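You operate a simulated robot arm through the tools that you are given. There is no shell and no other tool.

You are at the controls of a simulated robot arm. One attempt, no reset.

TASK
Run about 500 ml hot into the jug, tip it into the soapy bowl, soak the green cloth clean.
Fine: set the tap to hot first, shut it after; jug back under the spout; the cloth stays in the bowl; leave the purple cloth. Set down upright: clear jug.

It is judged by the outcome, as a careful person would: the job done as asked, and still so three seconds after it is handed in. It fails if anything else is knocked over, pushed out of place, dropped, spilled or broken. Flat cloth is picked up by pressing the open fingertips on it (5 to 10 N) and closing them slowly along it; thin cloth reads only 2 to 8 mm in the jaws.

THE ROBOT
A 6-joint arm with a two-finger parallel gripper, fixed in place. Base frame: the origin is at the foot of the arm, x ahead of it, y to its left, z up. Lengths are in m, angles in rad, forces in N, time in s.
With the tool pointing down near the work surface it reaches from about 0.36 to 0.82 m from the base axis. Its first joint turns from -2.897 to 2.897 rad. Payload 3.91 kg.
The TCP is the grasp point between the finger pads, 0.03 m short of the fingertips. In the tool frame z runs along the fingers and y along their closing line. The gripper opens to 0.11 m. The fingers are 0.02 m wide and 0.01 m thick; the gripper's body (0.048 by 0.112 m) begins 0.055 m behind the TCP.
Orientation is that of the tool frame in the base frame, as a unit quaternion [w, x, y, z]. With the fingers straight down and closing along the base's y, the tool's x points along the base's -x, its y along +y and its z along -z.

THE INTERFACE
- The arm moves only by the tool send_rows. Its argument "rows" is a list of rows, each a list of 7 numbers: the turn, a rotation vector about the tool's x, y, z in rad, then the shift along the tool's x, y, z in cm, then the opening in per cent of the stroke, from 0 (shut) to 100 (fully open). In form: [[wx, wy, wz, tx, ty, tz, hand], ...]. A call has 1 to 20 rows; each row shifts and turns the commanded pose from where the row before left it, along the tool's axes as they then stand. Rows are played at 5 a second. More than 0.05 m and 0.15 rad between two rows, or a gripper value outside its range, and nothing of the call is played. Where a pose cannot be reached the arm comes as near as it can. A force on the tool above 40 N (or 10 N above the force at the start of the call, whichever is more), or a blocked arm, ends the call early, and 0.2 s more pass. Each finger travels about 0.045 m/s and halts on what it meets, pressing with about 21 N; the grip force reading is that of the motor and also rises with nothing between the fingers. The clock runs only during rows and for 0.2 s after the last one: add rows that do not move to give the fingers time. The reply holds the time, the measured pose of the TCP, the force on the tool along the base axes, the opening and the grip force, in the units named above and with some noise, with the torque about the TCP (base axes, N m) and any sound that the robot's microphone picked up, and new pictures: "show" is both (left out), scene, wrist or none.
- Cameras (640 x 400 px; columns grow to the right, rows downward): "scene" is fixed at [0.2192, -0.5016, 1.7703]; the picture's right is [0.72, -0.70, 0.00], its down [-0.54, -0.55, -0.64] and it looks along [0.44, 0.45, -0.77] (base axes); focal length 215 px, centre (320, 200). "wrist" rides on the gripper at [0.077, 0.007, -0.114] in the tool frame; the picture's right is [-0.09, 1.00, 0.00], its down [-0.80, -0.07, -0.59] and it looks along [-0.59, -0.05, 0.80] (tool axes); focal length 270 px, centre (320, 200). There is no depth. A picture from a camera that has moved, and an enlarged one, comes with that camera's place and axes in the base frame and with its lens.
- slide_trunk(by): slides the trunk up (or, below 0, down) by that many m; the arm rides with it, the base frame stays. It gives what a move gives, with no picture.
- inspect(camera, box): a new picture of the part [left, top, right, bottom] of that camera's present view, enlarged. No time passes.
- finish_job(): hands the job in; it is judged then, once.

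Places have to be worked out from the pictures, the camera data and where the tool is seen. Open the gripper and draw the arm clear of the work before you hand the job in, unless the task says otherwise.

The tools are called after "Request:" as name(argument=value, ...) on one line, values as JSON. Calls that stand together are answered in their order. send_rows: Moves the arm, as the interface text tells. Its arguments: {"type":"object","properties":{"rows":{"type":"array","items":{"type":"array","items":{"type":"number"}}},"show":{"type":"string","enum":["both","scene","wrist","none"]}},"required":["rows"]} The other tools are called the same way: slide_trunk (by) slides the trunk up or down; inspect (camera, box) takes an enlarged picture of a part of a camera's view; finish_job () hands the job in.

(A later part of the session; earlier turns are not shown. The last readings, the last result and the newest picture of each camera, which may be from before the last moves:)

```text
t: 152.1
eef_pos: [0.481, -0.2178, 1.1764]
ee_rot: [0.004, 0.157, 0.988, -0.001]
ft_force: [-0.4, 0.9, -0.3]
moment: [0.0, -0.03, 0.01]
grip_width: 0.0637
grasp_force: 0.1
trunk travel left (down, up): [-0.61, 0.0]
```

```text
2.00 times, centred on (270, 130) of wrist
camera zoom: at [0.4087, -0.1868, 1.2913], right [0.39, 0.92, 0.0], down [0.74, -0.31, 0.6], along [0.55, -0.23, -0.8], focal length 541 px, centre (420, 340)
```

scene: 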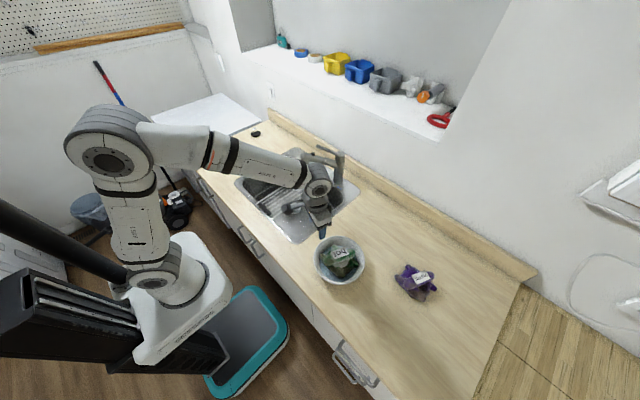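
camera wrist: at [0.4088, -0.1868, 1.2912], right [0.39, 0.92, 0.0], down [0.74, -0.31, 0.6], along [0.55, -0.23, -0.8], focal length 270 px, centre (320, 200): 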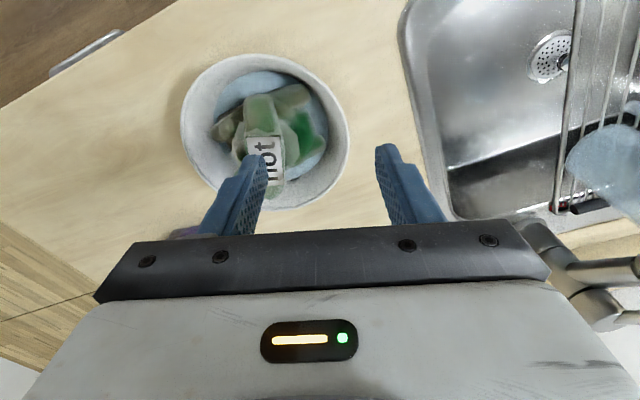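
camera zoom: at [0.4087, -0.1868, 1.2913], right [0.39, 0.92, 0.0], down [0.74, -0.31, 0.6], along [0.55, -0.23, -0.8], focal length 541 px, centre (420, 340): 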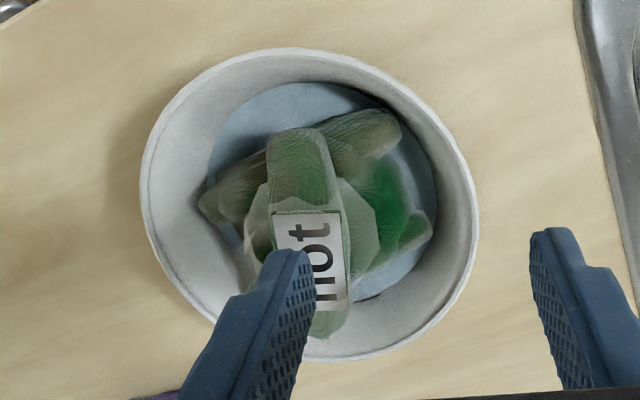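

No change after several more seconds: the bundle is propped on the bowl's wall about 1 cm above the water, sitting ~7 mm off-centre toward +y. I re-grip it, lift it fully clear of the rim, re-centre, and lower it again.

Request:
send_rows(rows=[[0, 0, 0, -3, -3, 0, 58], [0, 0, 0, -3, -3, 2, 58], [0, 0, 0, 0, 0, 4, 58], [0, 0, 0, 0, 0, 4, 58], [0, 0, 0, 0, 0, 3, 58], [0, 0, 0, 0, 0, 1.5, 58], [0, 0, 0, 0, 0, 0, 58]], show="wrist")

Request:
inspect(camera="wrist", box=[140, 0, 500, 235])

```text
t: 153.7
eef_pos: [0.5208, -0.2934, 1.0332]
ee_rot: [0.003, 0.157, 0.988, 0.0]
ft_force: [-0.1, -0.6, 0.8]
moment: [-0.01, -0.04, 0.02]
grip_width: 0.0638
grasp_force: 0.1
trunk travel left (down, up): [-0.61, 0.0]
camera wrist: at [0.4485, -0.2622, 1.147], right [0.39, 0.92, 0.0], down [0.74, -0.31, 0.6], along [0.55, -0.23, -0.8], focal length 270 px, centre (320, 200)
```

wrist: 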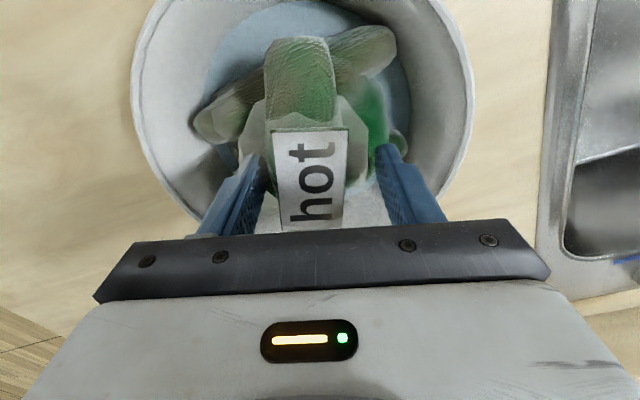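

```text
1.70 times, centred on (320, 118) of wrist
camera zoom: at [0.4485, -0.2622, 1.147], right [0.39, 0.92, 0.0], down [0.74, -0.31, 0.6], along [0.55, -0.23, -0.8], focal length 460 px, centre (320, 340)
```

zoom: 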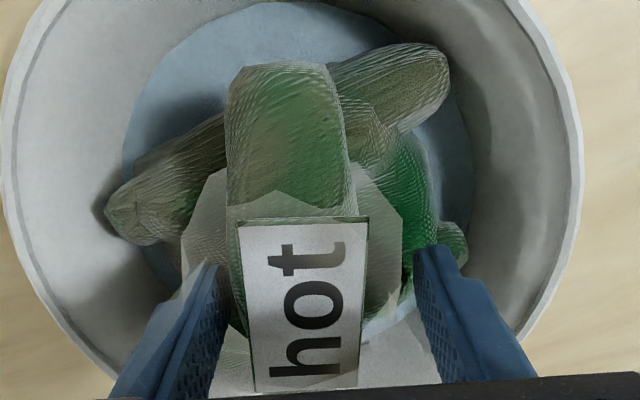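

The roll now sits about 5 mm toward -y of the fork, i.e. the bundle self-centred but is still propped by the walls. I re-centre the fork, go down and grip the roll again so I can work it deeper.

Request:
send_rows(rows=[[0, 0, 0, 0, -0.5, 0, 58], [0, 0, 0, 0, 0, 1, 58], [0, 0, 0, 0, 0, 0.9, 58], [0, 0, 0, 0, 0, 0, 50], [0, 0, 0, 0, 0, 0, 42], [0, 0, 0, 0, 0, 0, 34], [0, 0, 0, 0, 0, 0, 20], [0, 0, 0, 0, 0, 0, 0], [0, 0, 0, 0, 0, 0, 0]], show="wrist")

Request:
inspect(camera="wrist", box=[140, 0, 500, 235])

Request:
inspect(camera="scene", box=[300, 220, 380, 290])

```text
t: 155.7
eef_pos: [0.5181, -0.2998, 1.0136]
ee_rot: [0.004, 0.156, 0.988, -0.001]
ft_force: [-1.1, -1.6, 5.7]
moment: [-0.15, 0.02, -0.17]
grip_width: 0.0441
grasp_force: 21.3
trunk travel left (down, up): [-0.61, 0.0]
camera wrist: at [0.4466, -0.2668, 1.1284], right [0.39, 0.92, 0.0], down [0.73, -0.31, 0.6], along [0.55, -0.23, -0.8], focal length 270 px, centre (320, 200)
```

wrist: 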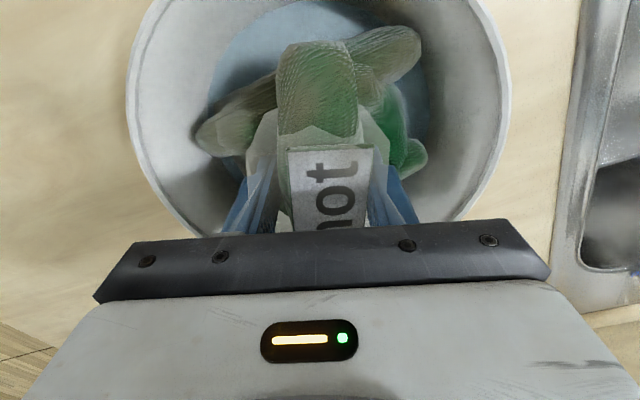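

```text
1.70 times, centred on (320, 118) of wrist
camera zoom: at [0.4466, -0.2668, 1.1284], right [0.39, 0.92, 0.0], down [0.73, -0.31, 0.6], along [0.55, -0.23, -0.8], focal length 460 px, centre (320, 340)
```

zoom: 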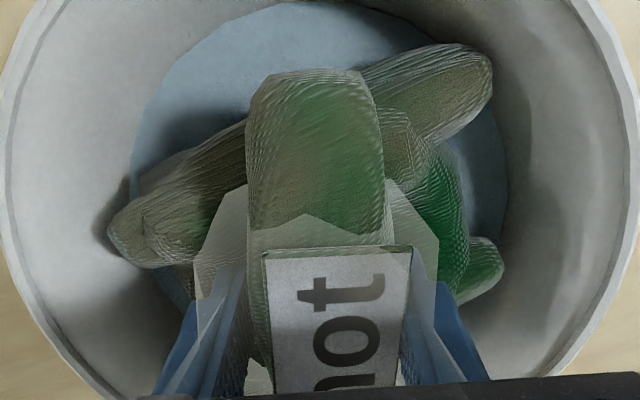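

```text
5.71 times, centred on (340, 255) of scene
camera zoom: at [0.2192, -0.5016, 1.7703], right [0.72, -0.7, 0.0], down [-0.54, -0.55, -0.64], along [0.44, 0.45, -0.77], focal length 1226 px, centre (206, -114)
```

zoom: 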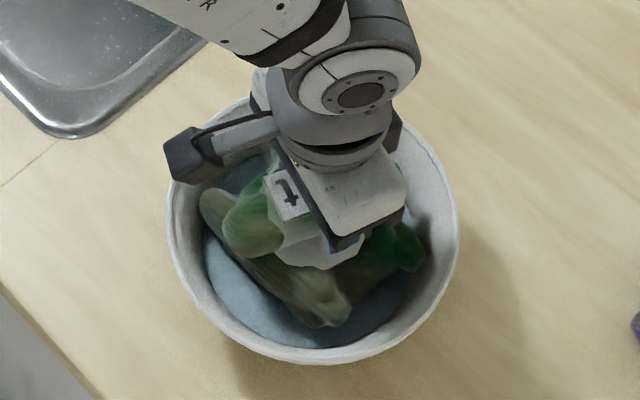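

The bundle is gripped but rolled about 13° in the fingers (its +y side low), and friction wedges it against the sloping wall. I lift it clear of the rim again so I can level it and centre it properly.

Request:
send_rows(rows=[[0, 0, 0, 0, 0, -0.6, 0], [0, 0, 0, 0, 0, -1.2, 0], [0, 0, 0, 0, 0, -2, 0], [0, 0, 0, 0, 0, -2.2, 0], [0, 0, 0, 0, 0, 0, 0]], show="both")

Request:
inspect(camera="wrist", box=[140, 0, 500, 235])

Request:
inspect(camera="scene", box=[300, 220, 380, 290])

```text
t: 156.9
eef_pos: [0.5187, -0.299, 1.072]
ee_rot: [0.003, 0.157, 0.988, -0.001]
ft_force: [0.3, -0.7, -0.8]
moment: [0.04, 0.0, 0.03]
grip_width: 0.0438
grasp_force: 21.0
trunk travel left (down, up): [-0.61, 0.0]
camera wrist: at [0.4466, -0.2664, 1.1873], right [0.39, 0.92, 0.0], down [0.74, -0.31, 0.6], along [0.55, -0.23, -0.8], focal length 270 px, centre (320, 200)
```

scene: 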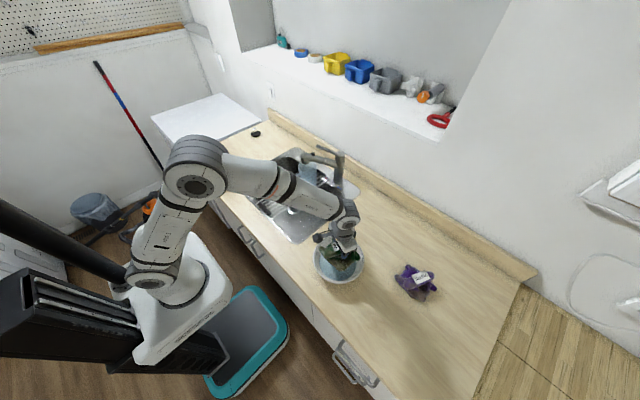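
wrist: 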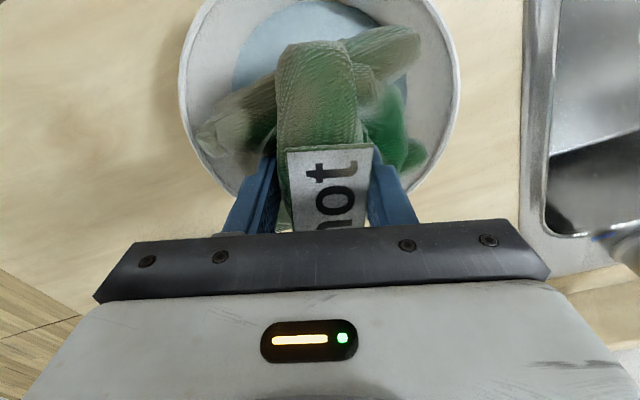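

```text
1.70 times, centred on (320, 118) of wrist
camera zoom: at [0.4466, -0.2664, 1.1873], right [0.39, 0.92, 0.0], down [0.74, -0.31, 0.6], along [0.55, -0.23, -0.8], focal length 460 px, centre (320, 340)
```

zoom: 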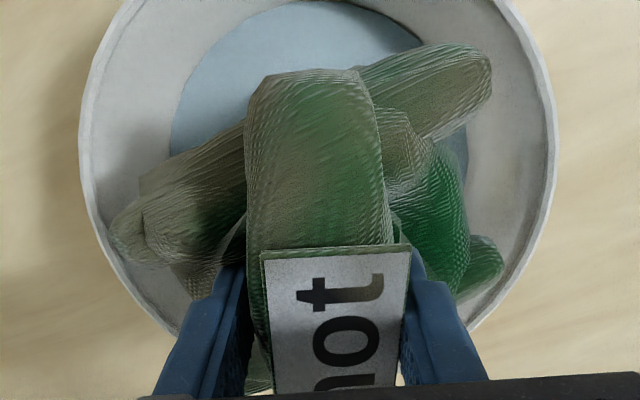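

```text
5.71 times, centred on (340, 255) of scene
camera zoom: at [0.2192, -0.5016, 1.7703], right [0.72, -0.7, 0.0], down [-0.54, -0.55, -0.64], along [0.44, 0.45, -0.77], focal length 1226 px, centre (206, -114)
```

zoom: 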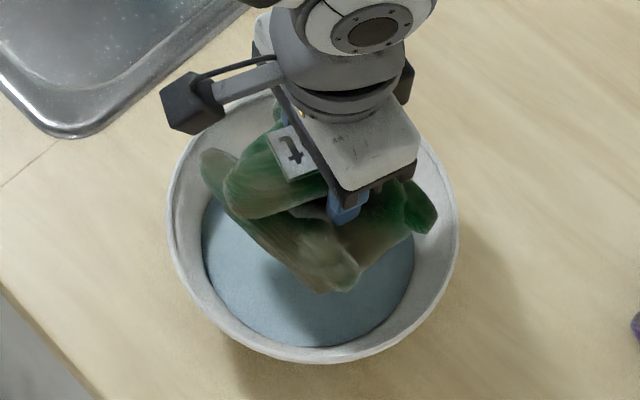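

The bundle hangs rolled by about 10° (+y side low). I rotate the tool by 0.18 rad to level it and look again.

Request:
send_rows(rows=[[-0.09, 0, 0, 0, 0, 0, 0], [-0.09, 0, 0, 0, 0, 0, 0], [0, 0, 0, 0, 0, 0, 0], [0, 0, 0, 0, 0, 0, 0]], show="both")

Request:
inspect(camera="wrist", box=[140, 0, 500, 235])

Request:
inspect(camera="scene", box=[300, 220, 380, 290])

```text
t: 157.9
eef_pos: [0.5191, -0.2988, 1.0725]
ee_rot: [0.018, 0.155, 0.984, 0.089]
ft_force: [-0.3, 0.4, -0.2]
moment: [0.0, 0.01, 0.01]
grip_width: 0.0436
grasp_force: 21.4
trunk travel left (down, up): [-0.61, 0.0]
camera wrist: at [0.4401, -0.2869, 1.1869], right [0.39, 0.91, 0.18], down [0.7, -0.41, 0.58], along [0.6, -0.1, -0.8], focal length 270 px, centre (320, 200)
```

scene: 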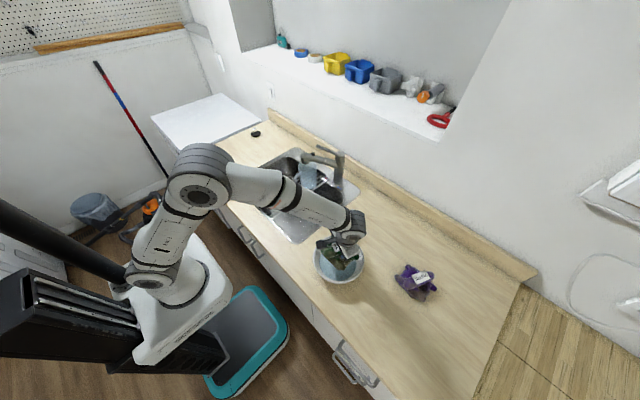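
wrist: 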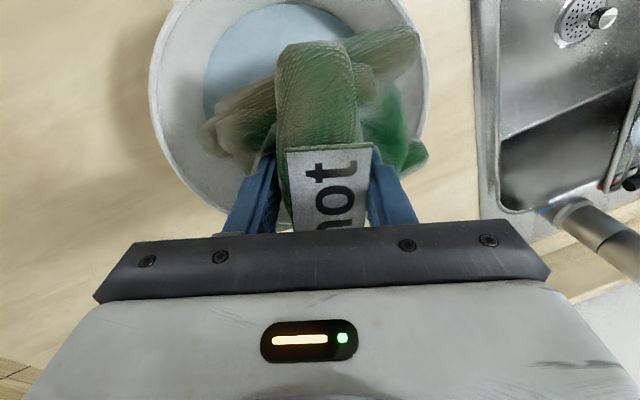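

```text
1.70 times, centred on (320, 118) of wrist
camera zoom: at [0.4401, -0.2869, 1.1869], right [0.39, 0.91, 0.18], down [0.7, -0.41, 0.58], along [0.6, -0.1, -0.8], focal length 460 px, centre (320, 340)
```

zoom: 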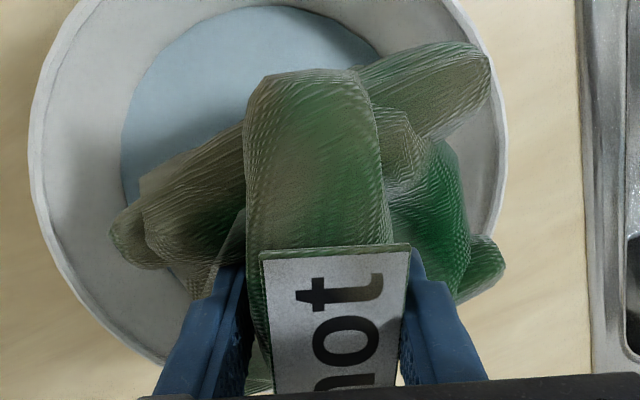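

```text
5.71 times, centred on (340, 255) of scene
camera zoom: at [0.2192, -0.5016, 1.7703], right [0.72, -0.7, 0.0], down [-0.54, -0.55, -0.64], along [0.44, 0.45, -0.77], focal length 1226 px, centre (206, -114)
```

zoom: 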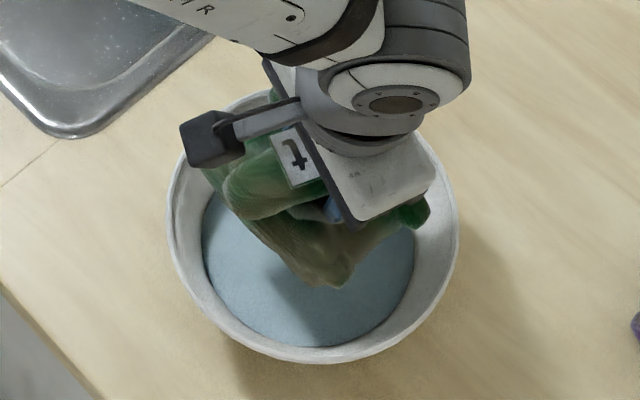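

Levelled. From this view the four lower lumps are centred about (0.0045, 0.012) from the TCP, and the bowl's centre measures ≈(0.518, -0.297); I shift accordingly and lower to just above the earlier contact height.

Request:
send_rows(rows=[[0, 0, 0, 0.23, -1.1, -0.2, 0], [0, 0, 0, 0, -0.27, 1.476, 0], [0, 0, 0, 0, -0.27, 1.476, 0], [0, 0, 0, 0, -0.18, 0.984, 0], [0, 0, 0, 0, -0.09, 0.492, 0], [0, 0, 0, 0, 0, 0, 0]], show="wrist")

Request:
inspect(camera="scene", box=[300, 220, 380, 290])

```text
t: 159.3
eef_pos: [0.5139, -0.3093, 1.0274]
ee_rot: [0.019, 0.156, 0.984, 0.088]
ft_force: [0.4, 0.0, -1.1]
moment: [-0.05, -0.01, -0.02]
grip_width: 0.0433
grasp_force: 20.7
trunk travel left (down, up): [-0.61, 0.0]
camera wrist: at [0.435, -0.2968, 1.1421], right [0.39, 0.91, 0.18], down [0.7, -0.41, 0.58], along [0.6, -0.1, -0.8], focal length 270 px, centre (320, 200)
```

wrist: 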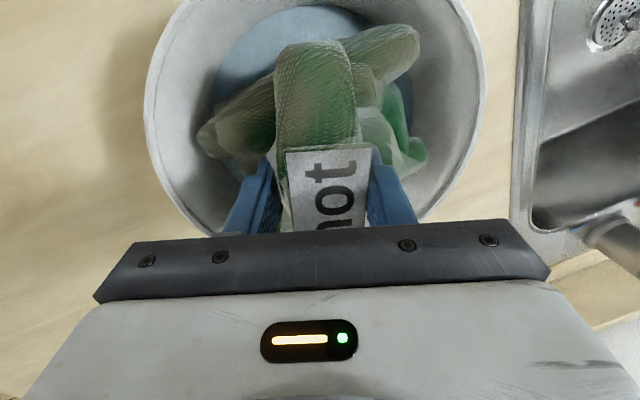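

```text
5.71 times, centred on (340, 255) of scene
camera zoom: at [0.2192, -0.5016, 1.7703], right [0.72, -0.7, 0.0], down [-0.54, -0.55, -0.64], along [0.44, 0.45, -0.77], focal length 1226 px, centre (206, -114)
```

zoom: 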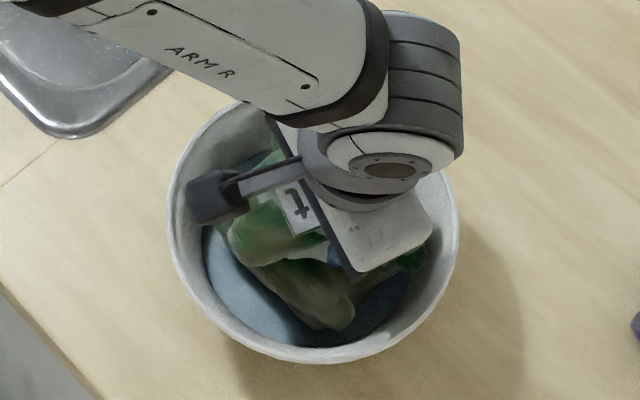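

The bowl hasn't moved and there's no contact at TCP z≈1.027. I lower in 3 mm steps.

Request:
send_rows(rows=[[0, 0, 0, 0, -0.054, 0.295, 0], [0, 0, 0, 0, -0.054, 0.295, 0], [0, 0, 0, 0, 0, 0, 0]], show="none")

```text
t: 160.1
eef_pos: [0.5145, -0.3086, 1.0219]
ee_rot: [0.017, 0.155, 0.984, 0.089]
ft_force: [-0.4, 1.0, 0.3]
moment: [0.01, 0.03, 0.01]
grip_width: 0.0433
grasp_force: 20.6
trunk travel left (down, up): [-0.61, 0.0]
```

Request:
send_rows(rows=[[0, 0, 0, 0, -0.054, 0.295, 0], [0, 0, 0, 0, 0, 0, 0]], show="none")

```text
t: 160.7
eef_pos: [0.5128, -0.3086, 1.0198]
ee_rot: [0.019, 0.156, 0.984, 0.089]
ft_force: [-0.4, 0.8, -0.4]
moment: [0.05, 0.01, -0.03]
grip_width: 0.0426
grasp_force: 21.2
trunk travel left (down, up): [-0.61, 0.0]
```

Still free at 1.020. I continue step by step.

Request:
send_rows(rows=[[0, 0, 0, 0, -0.054, 0.295, 0], [0, 0, 0, 0, 0, 0, 0]], show="none")

```text
t: 161.3
eef_pos: [0.5126, -0.3098, 1.0171]
ee_rot: [0.018, 0.156, 0.984, 0.089]
ft_force: [-0.6, -0.2, -1.0]
moment: [0.02, 0.03, 0.0]
grip_width: 0.0429
grasp_force: 20.8
trunk travel left (down, up): [-0.61, 0.0]
```

Request:
send_rows(rows=[[0, 0, 0, 0, -0.054, 0.295, 0], [0, 0, 0, 0, 0, 0, 0]], show="none")

```text
t: 161.9
eef_pos: [0.5125, -0.309, 1.0143]
ee_rot: [0.018, 0.155, 0.984, 0.088]
ft_force: [-0.3, 0.5, 2.4]
moment: [0.04, 0.05, -0.12]
grip_width: 0.043
grasp_force: 21.0
trunk travel left (down, up): [-0.61, 0.0]
```

First light contact (2.4 N) at 1.014, on the -x/+y lump. I lift 5 mm, shift 4 mm away from that side, and lower again.

Request:
send_rows(rows=[[0, 0, 0, 0, 0.1, -0.55, 0], [0, 0, 0, -0.38, -0.19, 0, 0], [0, 0, 0, 0, -0.09, 0.49, 0], [0, 0, 0, 0, -0.054, 0.295, 0], [0, 0, 0, 0, 0, 0, 0]], show="none")

```text
t: 163.1
eef_pos: [0.5165, -0.3132, 1.0121]
ee_rot: [0.019, 0.156, 0.984, 0.087]
ft_force: [0.9, -0.5, 8.3]
moment: [0.12, 0.04, -0.25]
grip_width: 0.0429
grasp_force: 20.7
trunk travel left (down, up): [-0.61, 0.0]
```

Contact is now balanced around the bundle (8 N at 1.012), so this is the lowest it goes while flat. I look at how it sits relative to the water.

Request:
inspect(camera="scene", box=[315, 235, 365, 285])

Request:
inspect(camera="wrist", box=[140, 0, 500, 235])

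```text
8.00 times, centred on (340, 260) of scene
camera zoom: at [0.2192, -0.5016, 1.7703], right [0.72, -0.7, 0.0], down [-0.54, -0.55, -0.64], along [0.44, 0.45, -0.77], focal length 1717 px, centre (160, -280)
```

zoom: 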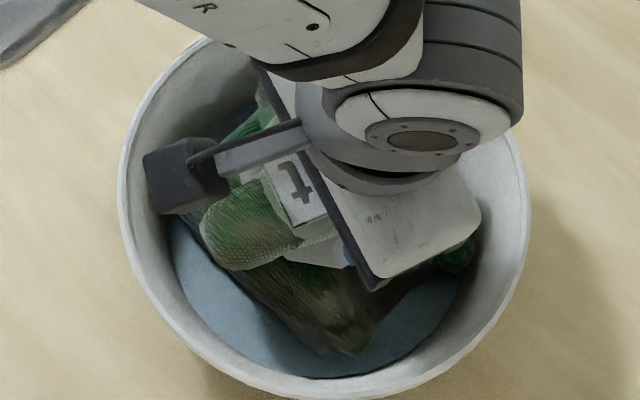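

```text
1.70 times, centred on (320, 118) of wrist
camera zoom: at [0.4372, -0.2998, 1.1259], right [0.39, 0.91, 0.18], down [0.7, -0.41, 0.58], along [0.6, -0.1, -0.79], focal length 460 px, centre (320, 340)
```

zoom: 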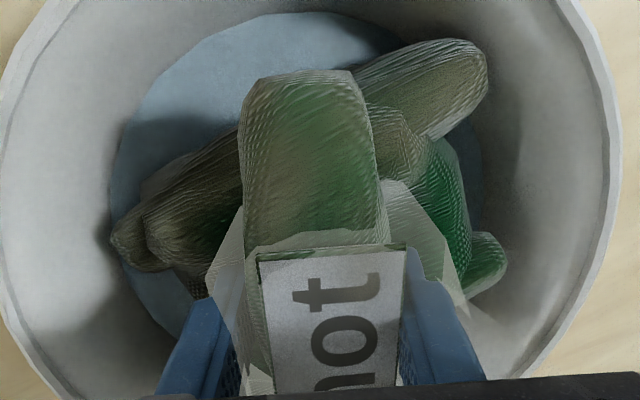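

The lumps still shade the water without touching it. I'll try tipping the bundle about the roll so its -y end can slide down to the water: lift it, tilt ~25° more, shift to suit, and lower again.

Request:
send_rows(rows=[[0, 0, 0, 0, 0.25, -1.4, 0], [0, 0, 0, 0, 0.4, -2.2, 0], [0, 0, 0, 0, 0.4, -2.2, 0], [-0.109, 0, 0, 0, 0, 0, 0], [-0.109, 0, 0, 0, 0, 0, 0], [-0.109, 0, 0, 0, 0, 0, 0], [-0.109, 0, 0, 0, 0, 0, 0], [0, 0, 0, 1.31, -0.12, -0.08, 0], [0, 0, 0, 0, 0, 0, 0], [0, 0, 0, 0, 0, 0, 0]], show="both")

Request:
inspect(camera="wrist", box=[140, 0, 500, 235])

Request:
inspect(camera="scene", box=[300, 220, 380, 290])

```text
t: 165.3
eef_pos: [0.5038, -0.3083, 1.0709]
ee_rot: [0.052, 0.147, 0.941, 0.3]
ft_force: [0.3, -0.1, -0.8]
moment: [0.01, -0.02, 0.0]
grip_width: 0.0425
grasp_force: 21.4
trunk travel left (down, up): [-0.61, 0.0]
camera wrist: at [0.4101, -0.3418, 1.1671], right [0.33, 0.75, 0.58], down [0.63, -0.63, 0.45], along [0.7, 0.22, -0.68], focal length 270 px, centre (320, 200)
```

scene: 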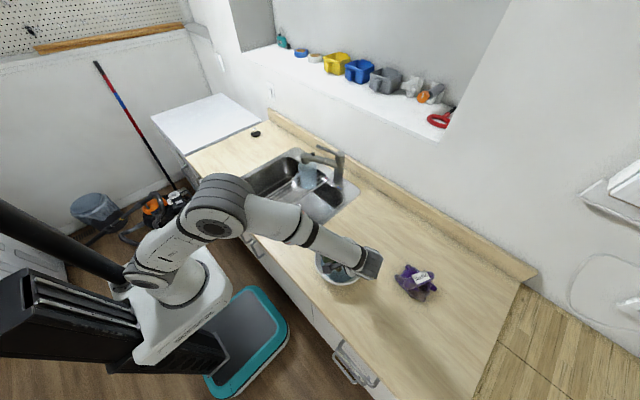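
wrist: 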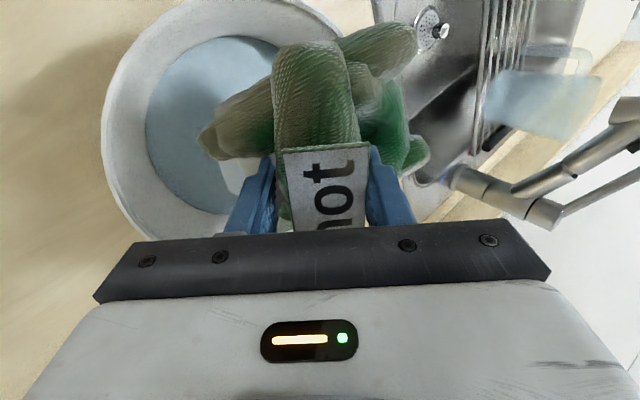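

```text
1.70 times, centred on (320, 118) of wrist
camera zoom: at [0.4101, -0.3418, 1.1671], right [0.33, 0.75, 0.58], down [0.63, -0.63, 0.45], along [0.7, 0.22, -0.68], focal length 460 px, centre (320, 340)
```

zoom: 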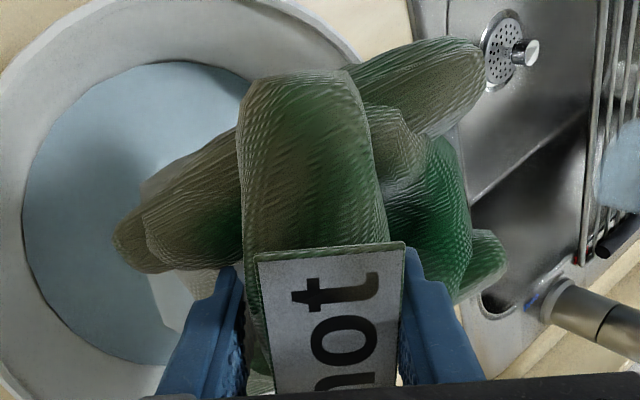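

```text
5.71 times, centred on (340, 255) of scene
camera zoom: at [0.2192, -0.5016, 1.7703], right [0.72, -0.7, 0.0], down [-0.54, -0.55, -0.64], along [0.44, 0.45, -0.77], focal length 1226 px, centre (206, -114)
```

zoom: 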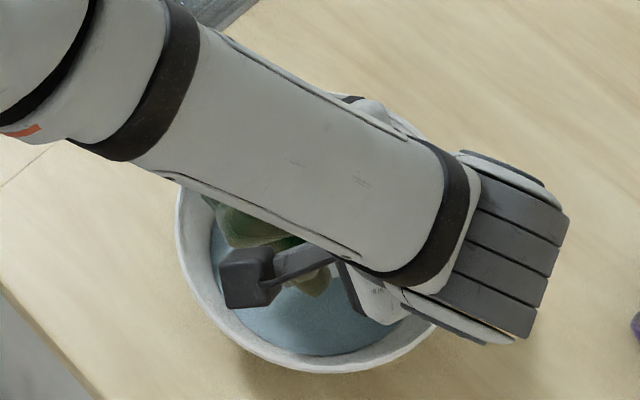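

From this view a circle fit puts the bowl's centre at (0.519, -0.305). I shift to match and lower the tilted bundle, the last part slowly.

Request:
send_rows(rows=[[0, 0, 0, -0.41, -0.75, -0.53, 0], [0, 0, 0, 0, -0.87, 1.224, 0], [0, 0, 0, 0, -0.87, 1.224, 0], [0, 0, 0, 0, -0.58, 0.816, 0], [0, 0, 0, 0, -0.29, 0.408, 0], [0, 0, 0, 0, 0, 0, 0]], show="wrist")

```text
t: 166.7
eef_pos: [0.5044, -0.3204, 1.0243]
ee_rot: [0.051, 0.148, 0.941, 0.299]
ft_force: [-0.1, 0.1, -1.1]
moment: [0.03, -0.02, -0.01]
grip_width: 0.0423
grasp_force: 21.1
trunk travel left (down, up): [-0.61, 0.0]
camera wrist: at [0.4115, -0.3517, 1.1219], right [0.33, 0.75, 0.58], down [0.63, -0.63, 0.45], along [0.7, 0.22, -0.68], focal length 270 px, centre (320, 200)
```

wrist: 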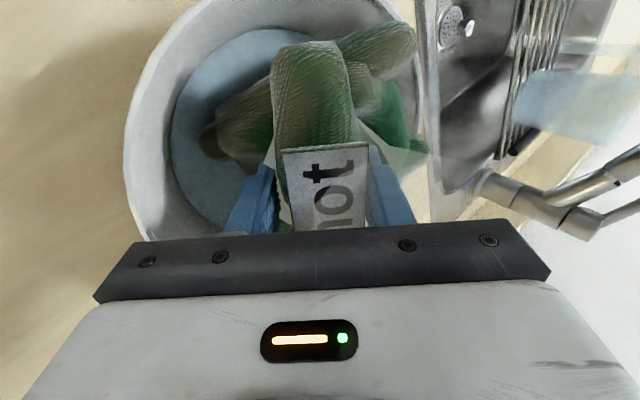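

Clear so far at 1.024. I lower further in small steps while watching the force.

Request:
send_rows(rows=[[0, 0, 0, 0, -0.23, 0.326, 0], [0, 0, 0, 0, -0.23, 0.326, 0], [0, 0, 0, 0, 0, 0, 0]], show="none")

```text
t: 167.5
eef_pos: [0.5042, -0.3188, 1.0165]
ee_rot: [0.05, 0.148, 0.941, 0.299]
ft_force: [-0.3, -0.1, -1.8]
moment: [-0.04, 0.03, -0.03]
grip_width: 0.0421
grasp_force: 21.1
trunk travel left (down, up): [-0.61, 0.0]
```

Request:
send_rows(rows=[[0, 0, 0, 0, -0.23, 0.326, 0], [0, 0, 0, 0, -0.17, 0.245, 0], [0, 0, 0, 0, 0, 0, 0]], show="none")

Request:
inspect(camera="wrist", box=[100, 0, 460, 235])

```text
t: 168.3
eef_pos: [0.505, -0.3198, 1.0104]
ee_rot: [0.051, 0.147, 0.941, 0.3]
ft_force: [0.2, -0.2, -0.1]
moment: [0.01, -0.01, 0.0]
grip_width: 0.0423
grasp_force: 21.1
trunk travel left (down, up): [-0.61, 0.0]
```

```text
1.70 times, centred on (280, 118) of wrist
camera zoom: at [0.4116, -0.3515, 1.1071], right [0.33, 0.75, 0.58], down [0.63, -0.63, 0.45], along [0.7, 0.22, -0.68], focal length 460 px, centre (388, 340)
```

zoom: 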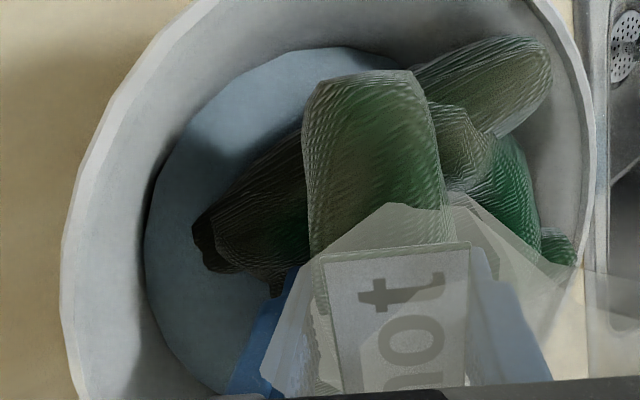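

The low end now dips into the water (its tip is cut by the surface) with no contact force. I continue lowering.

Request:
send_rows(rows=[[0, 0, 0, 0, -0.17, 0.245, 0], [0, 0, 0, 0, -0.17, 0.245, 0], [0, 0, 0, 0, 0, 0, 0]], show="none")

Request:
inspect(camera="wrist", box=[100, 0, 460, 235])

```text
t: 169.1
eef_pos: [0.5045, -0.3184, 1.0034]
ee_rot: [0.051, 0.148, 0.941, 0.299]
ft_force: [0.3, 0.1, 0.2]
moment: [-0.02, 0.02, -0.04]
grip_width: 0.042
grasp_force: 21.3
trunk travel left (down, up): [-0.61, 0.0]
```

```text
1.70 times, centred on (280, 118) of wrist
camera zoom: at [0.4117, -0.3516, 1.101], right [0.33, 0.75, 0.58], down [0.63, -0.63, 0.45], along [0.7, 0.22, -0.68], focal length 460 px, centre (388, 340)
```

zoom: 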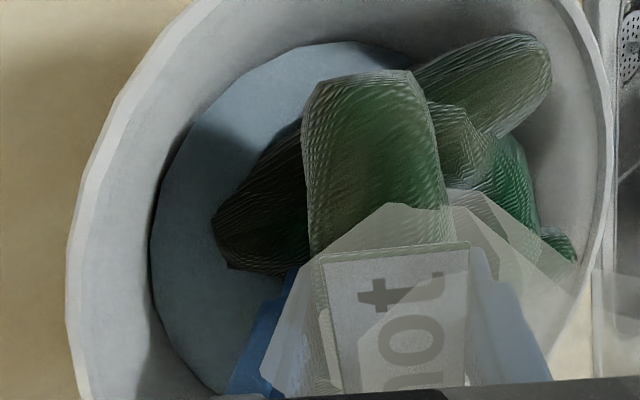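

The low end is submerging and the cloth's brown tint looks to be fading. I lower a few more millimetres and hold there to soak.

Request:
send_rows(rows=[[0, 0, 0, 0, -0.17, 0.245, 0], [0, 0, 0, 0, 0, 0, 0], [0, 0, 0, 0, 0, 0, 0]], show="none")

Request:
inspect(camera="wrist", box=[100, 0, 460, 235])

```text
t: 169.9
eef_pos: [0.5041, -0.3199, 1.0016]
ee_rot: [0.052, 0.148, 0.941, 0.3]
ft_force: [0.9, -1.2, 6.6]
moment: [-0.07, 0.17, -0.07]
grip_width: 0.0422
grasp_force: 20.9
trunk travel left (down, up): [-0.61, 0.0]
```

```text
1.70 times, centred on (280, 118) of wrist
camera zoom: at [0.4116, -0.3513, 1.0984], right [0.33, 0.75, 0.58], down [0.63, -0.63, 0.45], along [0.7, 0.22, -0.68], focal length 460 px, centre (388, 340)
```

zoom: 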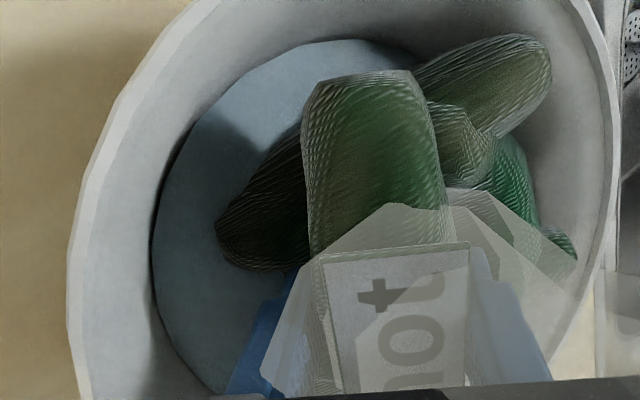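

Light contact at 6.6 N with the low end under water. I hold here for about 4 s and compare the colour.

Request:
send_rows(rows=[[0, 0, 0, 0, 0.06, -0.08, 0], [0, 0, 0, 0, 0, 0, 0], [0, 0, 0, 0, 0, 0, 0], [0, 0, 0, 0, 0, 0, 0], [0, 0, 0, 0, 0, 0, 0], [0, 0, 0, 0, 0, 0, 0], [0, 0, 0, 0, 0, 0, 0], [0, 0, 0, 0, 0, 0, 0], [0, 0, 0, 0, 0, 0, 0], [0, 0, 0, 0, 0, 0, 0], [0, 0, 0, 0, 0, 0, 0], [0, 0, 0, 0, 0, 0, 0], [0, 0, 0, 0, 0, 0, 0], [0, 0, 0, 0, 0, 0, 0], [0, 0, 0, 0, 0, 0, 0], [0, 0, 0, 0, 0, 0, 0], [0, 0, 0, 0, 0, 0, 0], [0, 0, 0, 0, 0, 0, 0], [0, 0, 0, 0, 0, 0, 0], [0, 0, 0, 0, 0, 0, 0]], show="both")

Request:
inspect(camera="wrist", box=[100, 0, 460, 235])

```text
t: 174.1
eef_pos: [0.504, -0.3187, 1.0016]
ee_rot: [0.051, 0.148, 0.941, 0.3]
ft_force: [0.3, -0.2, -0.5]
moment: [0.0, 0.0, -0.02]
grip_width: 0.0419
grasp_force: 20.9
trunk travel left (down, up): [-0.61, 0.0]
camera wrist: at [0.4118, -0.3513, 1.099], right [0.33, 0.75, 0.58], down [0.63, -0.63, 0.45], along [0.7, 0.22, -0.68], focal length 270 px, centre (320, 200)
```

scene: 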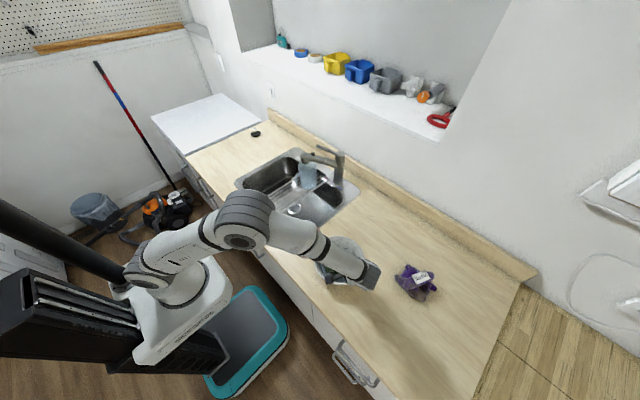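
wrist: 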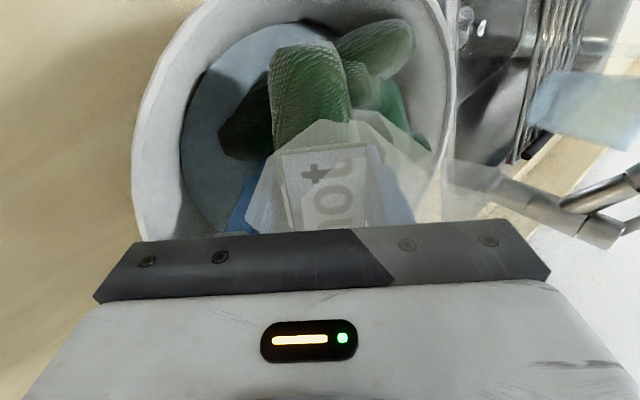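

```text
1.70 times, centred on (280, 118) of wrist
camera zoom: at [0.4118, -0.3513, 1.099], right [0.33, 0.75, 0.58], down [0.63, -0.63, 0.45], along [0.7, 0.22, -0.68], focal length 460 px, centre (388, 340)
```

zoom: 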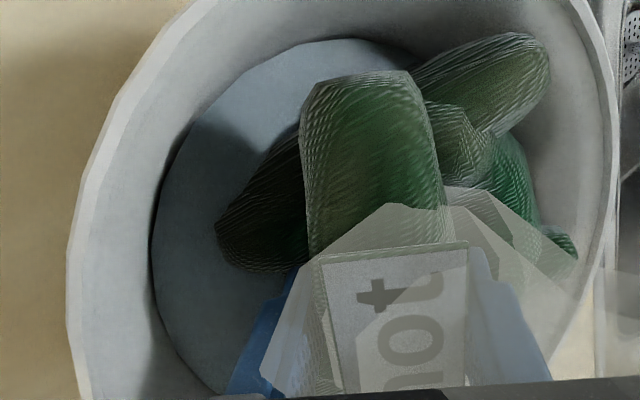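

The lumps and roll look greener than 4 s ago, so the soak is working. I hold longer.

Request:
send_rows(rows=[[0, 0, 0, 0, 0, 0, 0], [0, 0, 0, 0, 0, 0, 0], [0, 0, 0, 0, 0, 0, 0], [0, 0, 0, 0, 0, 0, 0], [0, 0, 0, 0, 0, 0, 0], [0, 0, 0, 0, 0, 0, 0], [0, 0, 0, 0, 0, 0, 0], [0, 0, 0, 0, 0, 0, 0], [0, 0, 0, 0, 0, 0, 0], [0, 0, 0, 0, 0, 0, 0], [0, 0, 0, 0, 0, 0, 0], [0, 0, 0, 0, 0, 0, 0], [0, 0, 0, 0, 0, 0, 0], [0, 0, 0, 0, 0, 0, 0], [0, 0, 0, 0, 0, 0, 0], [0, 0, 0, 0, 0, 0, 0], [0, 0, 0, 0, 0, 0, 0], [0, 0, 0, 0, 0, 0, 0], [0, 0, 0, 0, 0, 0, 0], [0, 0, 0, 0, 0, 0, 0]], show="none")

Request:
inspect(camera="wrist", box=[100, 0, 460, 235])

```text
t: 178.3
eef_pos: [0.505, -0.3195, 1.0019]
ee_rot: [0.051, 0.148, 0.941, 0.3]
ft_force: [0.5, 0.6, 0.4]
moment: [-0.06, 0.04, -0.05]
grip_width: 0.0419
grasp_force: 20.9
trunk travel left (down, up): [-0.61, 0.0]
```

```text
1.70 times, centred on (280, 118) of wrist
camera zoom: at [0.4117, -0.3513, 1.0991], right [0.33, 0.75, 0.58], down [0.63, -0.63, 0.45], along [0.7, 0.22, -0.68], focal length 460 px, centre (388, 340)
```

zoom: 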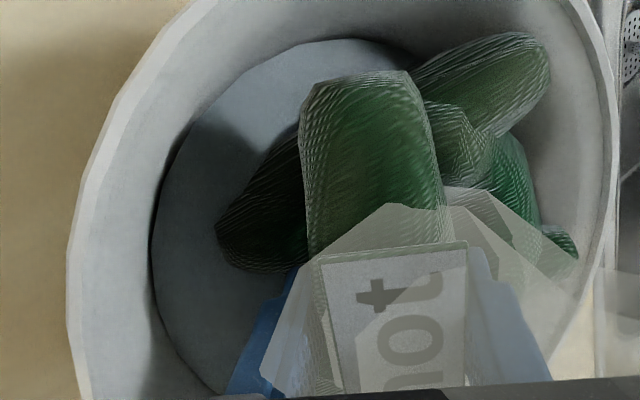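

It's clearly getting greener. I continue holding it in the water.

Request:
send_rows(rows=[[0, 0, 0, 0, 0, 0, 0], [0, 0, 0, 0, 0, 0, 0], [0, 0, 0, 0, 0, 0, 0], [0, 0, 0, 0, 0, 0, 0], [0, 0, 0, 0, 0, 0, 0], [0, 0, 0, 0, 0, 0, 0], [0, 0, 0, 0, 0, 0, 0], [0, 0, 0, 0, 0, 0, 0], [0, 0, 0, 0, 0, 0, 0], [0, 0, 0, 0, 0, 0, 0], [0, 0, 0, 0, 0, 0, 0], [0, 0, 0, 0, 0, 0, 0], [0, 0, 0, 0, 0, 0, 0], [0, 0, 0, 0, 0, 0, 0], [0, 0, 0, 0, 0, 0, 0], [0, 0, 0, 0, 0, 0, 0], [0, 0, 0, 0, 0, 0, 0], [0, 0, 0, 0, 0, 0, 0], [0, 0, 0, 0, 0, 0, 0], [0, 0, 0, 0, 0, 0, 0]], show="none")

Request:
inspect(camera="wrist", box=[100, 0, 460, 235])

```text
t: 182.5
eef_pos: [0.5045, -0.318, 1.0022]
ee_rot: [0.051, 0.148, 0.941, 0.299]
ft_force: [0.0, -0.9, 2.0]
moment: [-0.09, 0.06, -0.05]
grip_width: 0.0417
grasp_force: 21.3
trunk travel left (down, up): [-0.61, 0.0]
```

```text
1.70 times, centred on (280, 118) of wrist
camera zoom: at [0.4116, -0.3512, 1.0992], right [0.33, 0.75, 0.58], down [0.63, -0.63, 0.45], along [0.7, 0.22, -0.68], focal length 460 px, centre (388, 340)
```

zoom: 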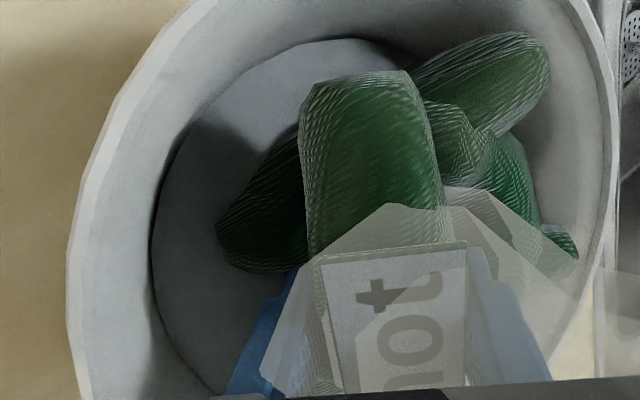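

Nearly uniform green now, and the water is greying. I hold on for more time.

Request:
send_rows(rows=[[0, 0, 0, 0, 0, 0, 0], [0, 0, 0, 0, 0, 0, 0], [0, 0, 0, 0, 0, 0, 0], [0, 0, 0, 0, 0, 0, 0], [0, 0, 0, 0, 0, 0, 0], [0, 0, 0, 0, 0, 0, 0], [0, 0, 0, 0, 0, 0, 0], [0, 0, 0, 0, 0, 0, 0], [0, 0, 0, 0, 0, 0, 0], [0, 0, 0, 0, 0, 0, 0], [0, 0, 0, 0, 0, 0, 0], [0, 0, 0, 0, 0, 0, 0], [0, 0, 0, 0, 0, 0, 0], [0, 0, 0, 0, 0, 0, 0], [0, 0, 0, 0, 0, 0, 0], [0, 0, 0, 0, 0, 0, 0], [0, 0, 0, 0, 0, 0, 0], [0, 0, 0, 0, 0, 0, 0], [0, 0, 0, 0, 0, 0, 0], [0, 0, 0, 0, 0, 0, 0]], show="none")

Request:
inspect(camera="wrist", box=[100, 0, 460, 235])

Request:
send_rows(rows=[[0, 0, 0, 0, 0, 0, 0], [0, 0, 0, 0, 0, 0, 0], [0, 0, 0, 0, 0, 0, 0], [0, 0, 0, 0, 0, 0, 0], [0, 0, 0, 0, 0, 0, 0], [0, 0, 0, 0, 0, 0, 0], [0, 0, 0, 0, 0, 0, 0], [0, 0, 0, 0, 0, 0, 0], [0, 0, 0, 0, 0, 0, 0], [0, 0, 0, 0, 0, 0, 0], [0, 0, 0, 0, 0, 0, 0], [0, 0, 0, 0, 0, 0, 0], [0, 0, 0, 0, 0, 0, 0], [0, 0, 0, 0, 0, 0, 0], [0, 0, 0, 0, 0, 0, 0], [0, 0, 0, 0, 0, 0, 0], [0, 0, 0, 0, 0, 0, 0], [0, 0, 0, 0, 0, 0, 0], [0, 0, 0, 0, 0, 0, 0], [0, 0, 0, 0, 0, 0, 0]], show="none")

Request:
inspect(camera="wrist", box=[100, 0, 460, 235])

```text
t: 186.7
eef_pos: [0.5047, -0.3189, 1.0017]
ee_rot: [0.052, 0.147, 0.941, 0.3]
ft_force: [0.3, -0.6, 4.0]
moment: [-0.11, 0.05, -0.01]
grip_width: 0.0417
grasp_force: 21.1
trunk travel left (down, up): [-0.61, 0.0]
```

```text
1.70 times, centred on (280, 118) of wrist
camera zoom: at [0.4116, -0.3512, 1.0992], right [0.33, 0.75, 0.58], down [0.63, -0.63, 0.45], along [0.7, 0.22, -0.68], focal length 460 px, centre (388, 340)
```

zoom: 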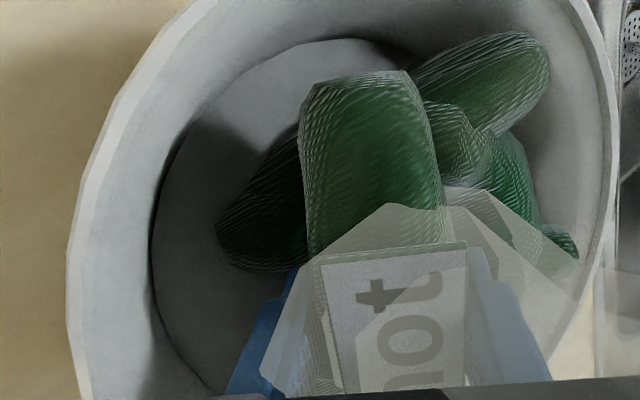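

```text
t: 190.9
eef_pos: [0.5038, -0.3187, 1.0016]
ee_rot: [0.052, 0.147, 0.941, 0.3]
ft_force: [-0.2, 0.5, 3.3]
moment: [-0.15, 0.05, -0.03]
grip_width: 0.0419
grasp_force: 20.6
trunk travel left (down, up): [-0.61, 0.0]
```

```text
1.70 times, centred on (280, 118) of wrist
camera zoom: at [0.4116, -0.3512, 1.0992], right [0.33, 0.75, 0.58], down [0.63, -0.63, 0.45], along [0.7, 0.22, -0.68], focal length 460 px, centre (388, 340)
```

zoom: 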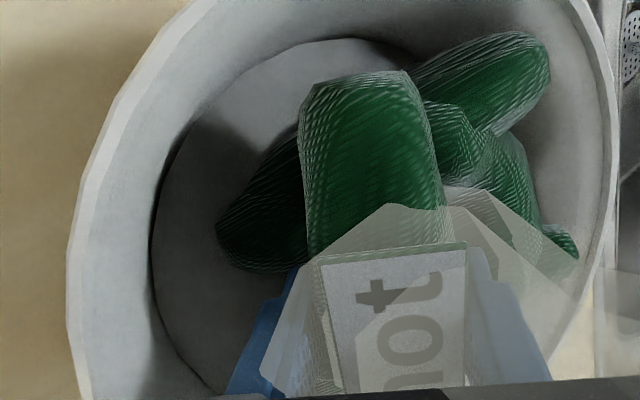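

The cloth is now a uniform vivid green. I hold a little longer to be sure it's fully clean.

Request:
send_rows(rows=[[0, 0, 0, 0, 0, 0, 0], [0, 0, 0, 0, 0, 0, 0], [0, 0, 0, 0, 0, 0, 0], [0, 0, 0, 0, 0, 0, 0], [0, 0, 0, 0, 0, 0, 0], [0, 0, 0, 0, 0, 0, 0], [0, 0, 0, 0, 0, 0, 0], [0, 0, 0, 0, 0, 0, 0], [0, 0, 0, 0, 0, 0, 0], [0, 0, 0, 0, 0, 0, 0], [0, 0, 0, 0, 0, 0, 0], [0, 0, 0, 0, 0, 0, 0], [0, 0, 0, 0, 0, 0, 0], [0, 0, 0, 0, 0, 0, 0], [0, 0, 0, 0, 0, 0, 0], [0, 0, 0, 0, 0, 0, 0], [0, 0, 0, 0, 0, 0, 0], [0, 0, 0, 0, 0, 0, 0], [0, 0, 0, 0, 0, 0, 0], [0, 0, 0, 0, 0, 0, 0]], show="none")

Request:
inspect(camera="wrist", box=[100, 0, 460, 235])

```text
t: 195.1
eef_pos: [0.5039, -0.3177, 1.0015]
ee_rot: [0.052, 0.148, 0.941, 0.299]
ft_force: [0.5, 0.4, 3.3]
moment: [-0.12, 0.06, -0.05]
grip_width: 0.0417
grasp_force: 20.7
trunk travel left (down, up): [-0.61, 0.0]
```

```text
1.70 times, centred on (280, 118) of wrist
camera zoom: at [0.4116, -0.3511, 1.0992], right [0.33, 0.75, 0.58], down [0.63, -0.63, 0.45], along [0.7, 0.22, -0.68], focal length 460 px, centre (388, 340)
```

zoom: 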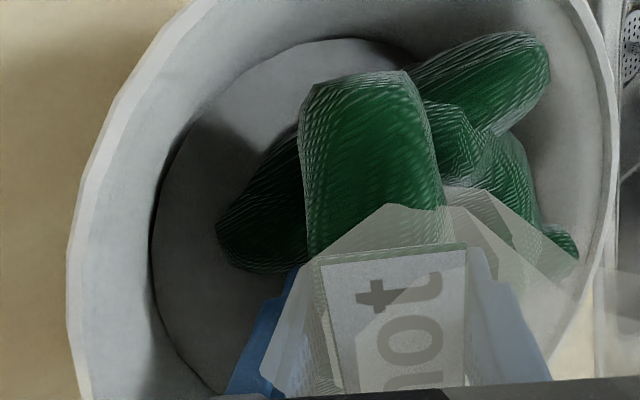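

No further change: the cloth is clean. I open the fingers slowly to leave it in the bowl.

Request:
send_rows(rows=[[0, 0, 0, 0, 0, 0, 38], [0, 0, 0, 0, 0, 0, 40], [0, 0, 0, 0, 0, 0, 43], [0, 0, 0, 0, 0, 0, 47], [0, 0, 0, 0, 0, 0, 52], [0, 0, 0, 0, 0, 0, 56], [0, 0, 0, 0, 0, 0, 56], [0, 0, 0, 0, 0, 0, 56]], show="wrist")

Request:
inspect(camera="wrist", box=[100, 0, 460, 235])

```text
t: 196.9
eef_pos: [0.5049, -0.3189, 1.0015]
ee_rot: [0.051, 0.148, 0.941, 0.3]
ft_force: [0.8, 1.4, 1.4]
moment: [-0.03, -0.03, -0.01]
grip_width: 0.0611
grasp_force: 0.0
trunk travel left (down, up): [-0.61, 0.0]
camera wrist: at [0.4118, -0.3512, 1.0991], right [0.33, 0.75, 0.58], down [0.63, -0.63, 0.45], along [0.7, 0.22, -0.68], focal length 270 px, centre (320, 200)
```

wrist: 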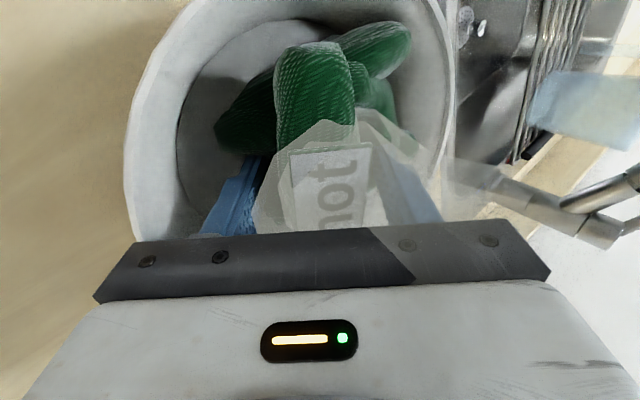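

```text
1.70 times, centred on (280, 118) of wrist
camera zoom: at [0.4118, -0.3512, 1.0991], right [0.33, 0.75, 0.58], down [0.63, -0.63, 0.45], along [0.7, 0.22, -0.68], focal length 460 px, centre (388, 340)
```

zoom: 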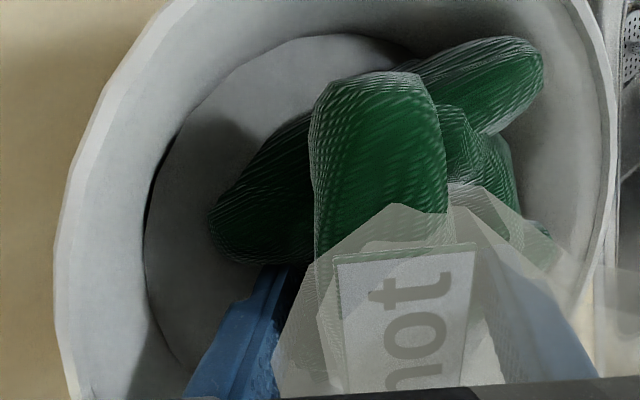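

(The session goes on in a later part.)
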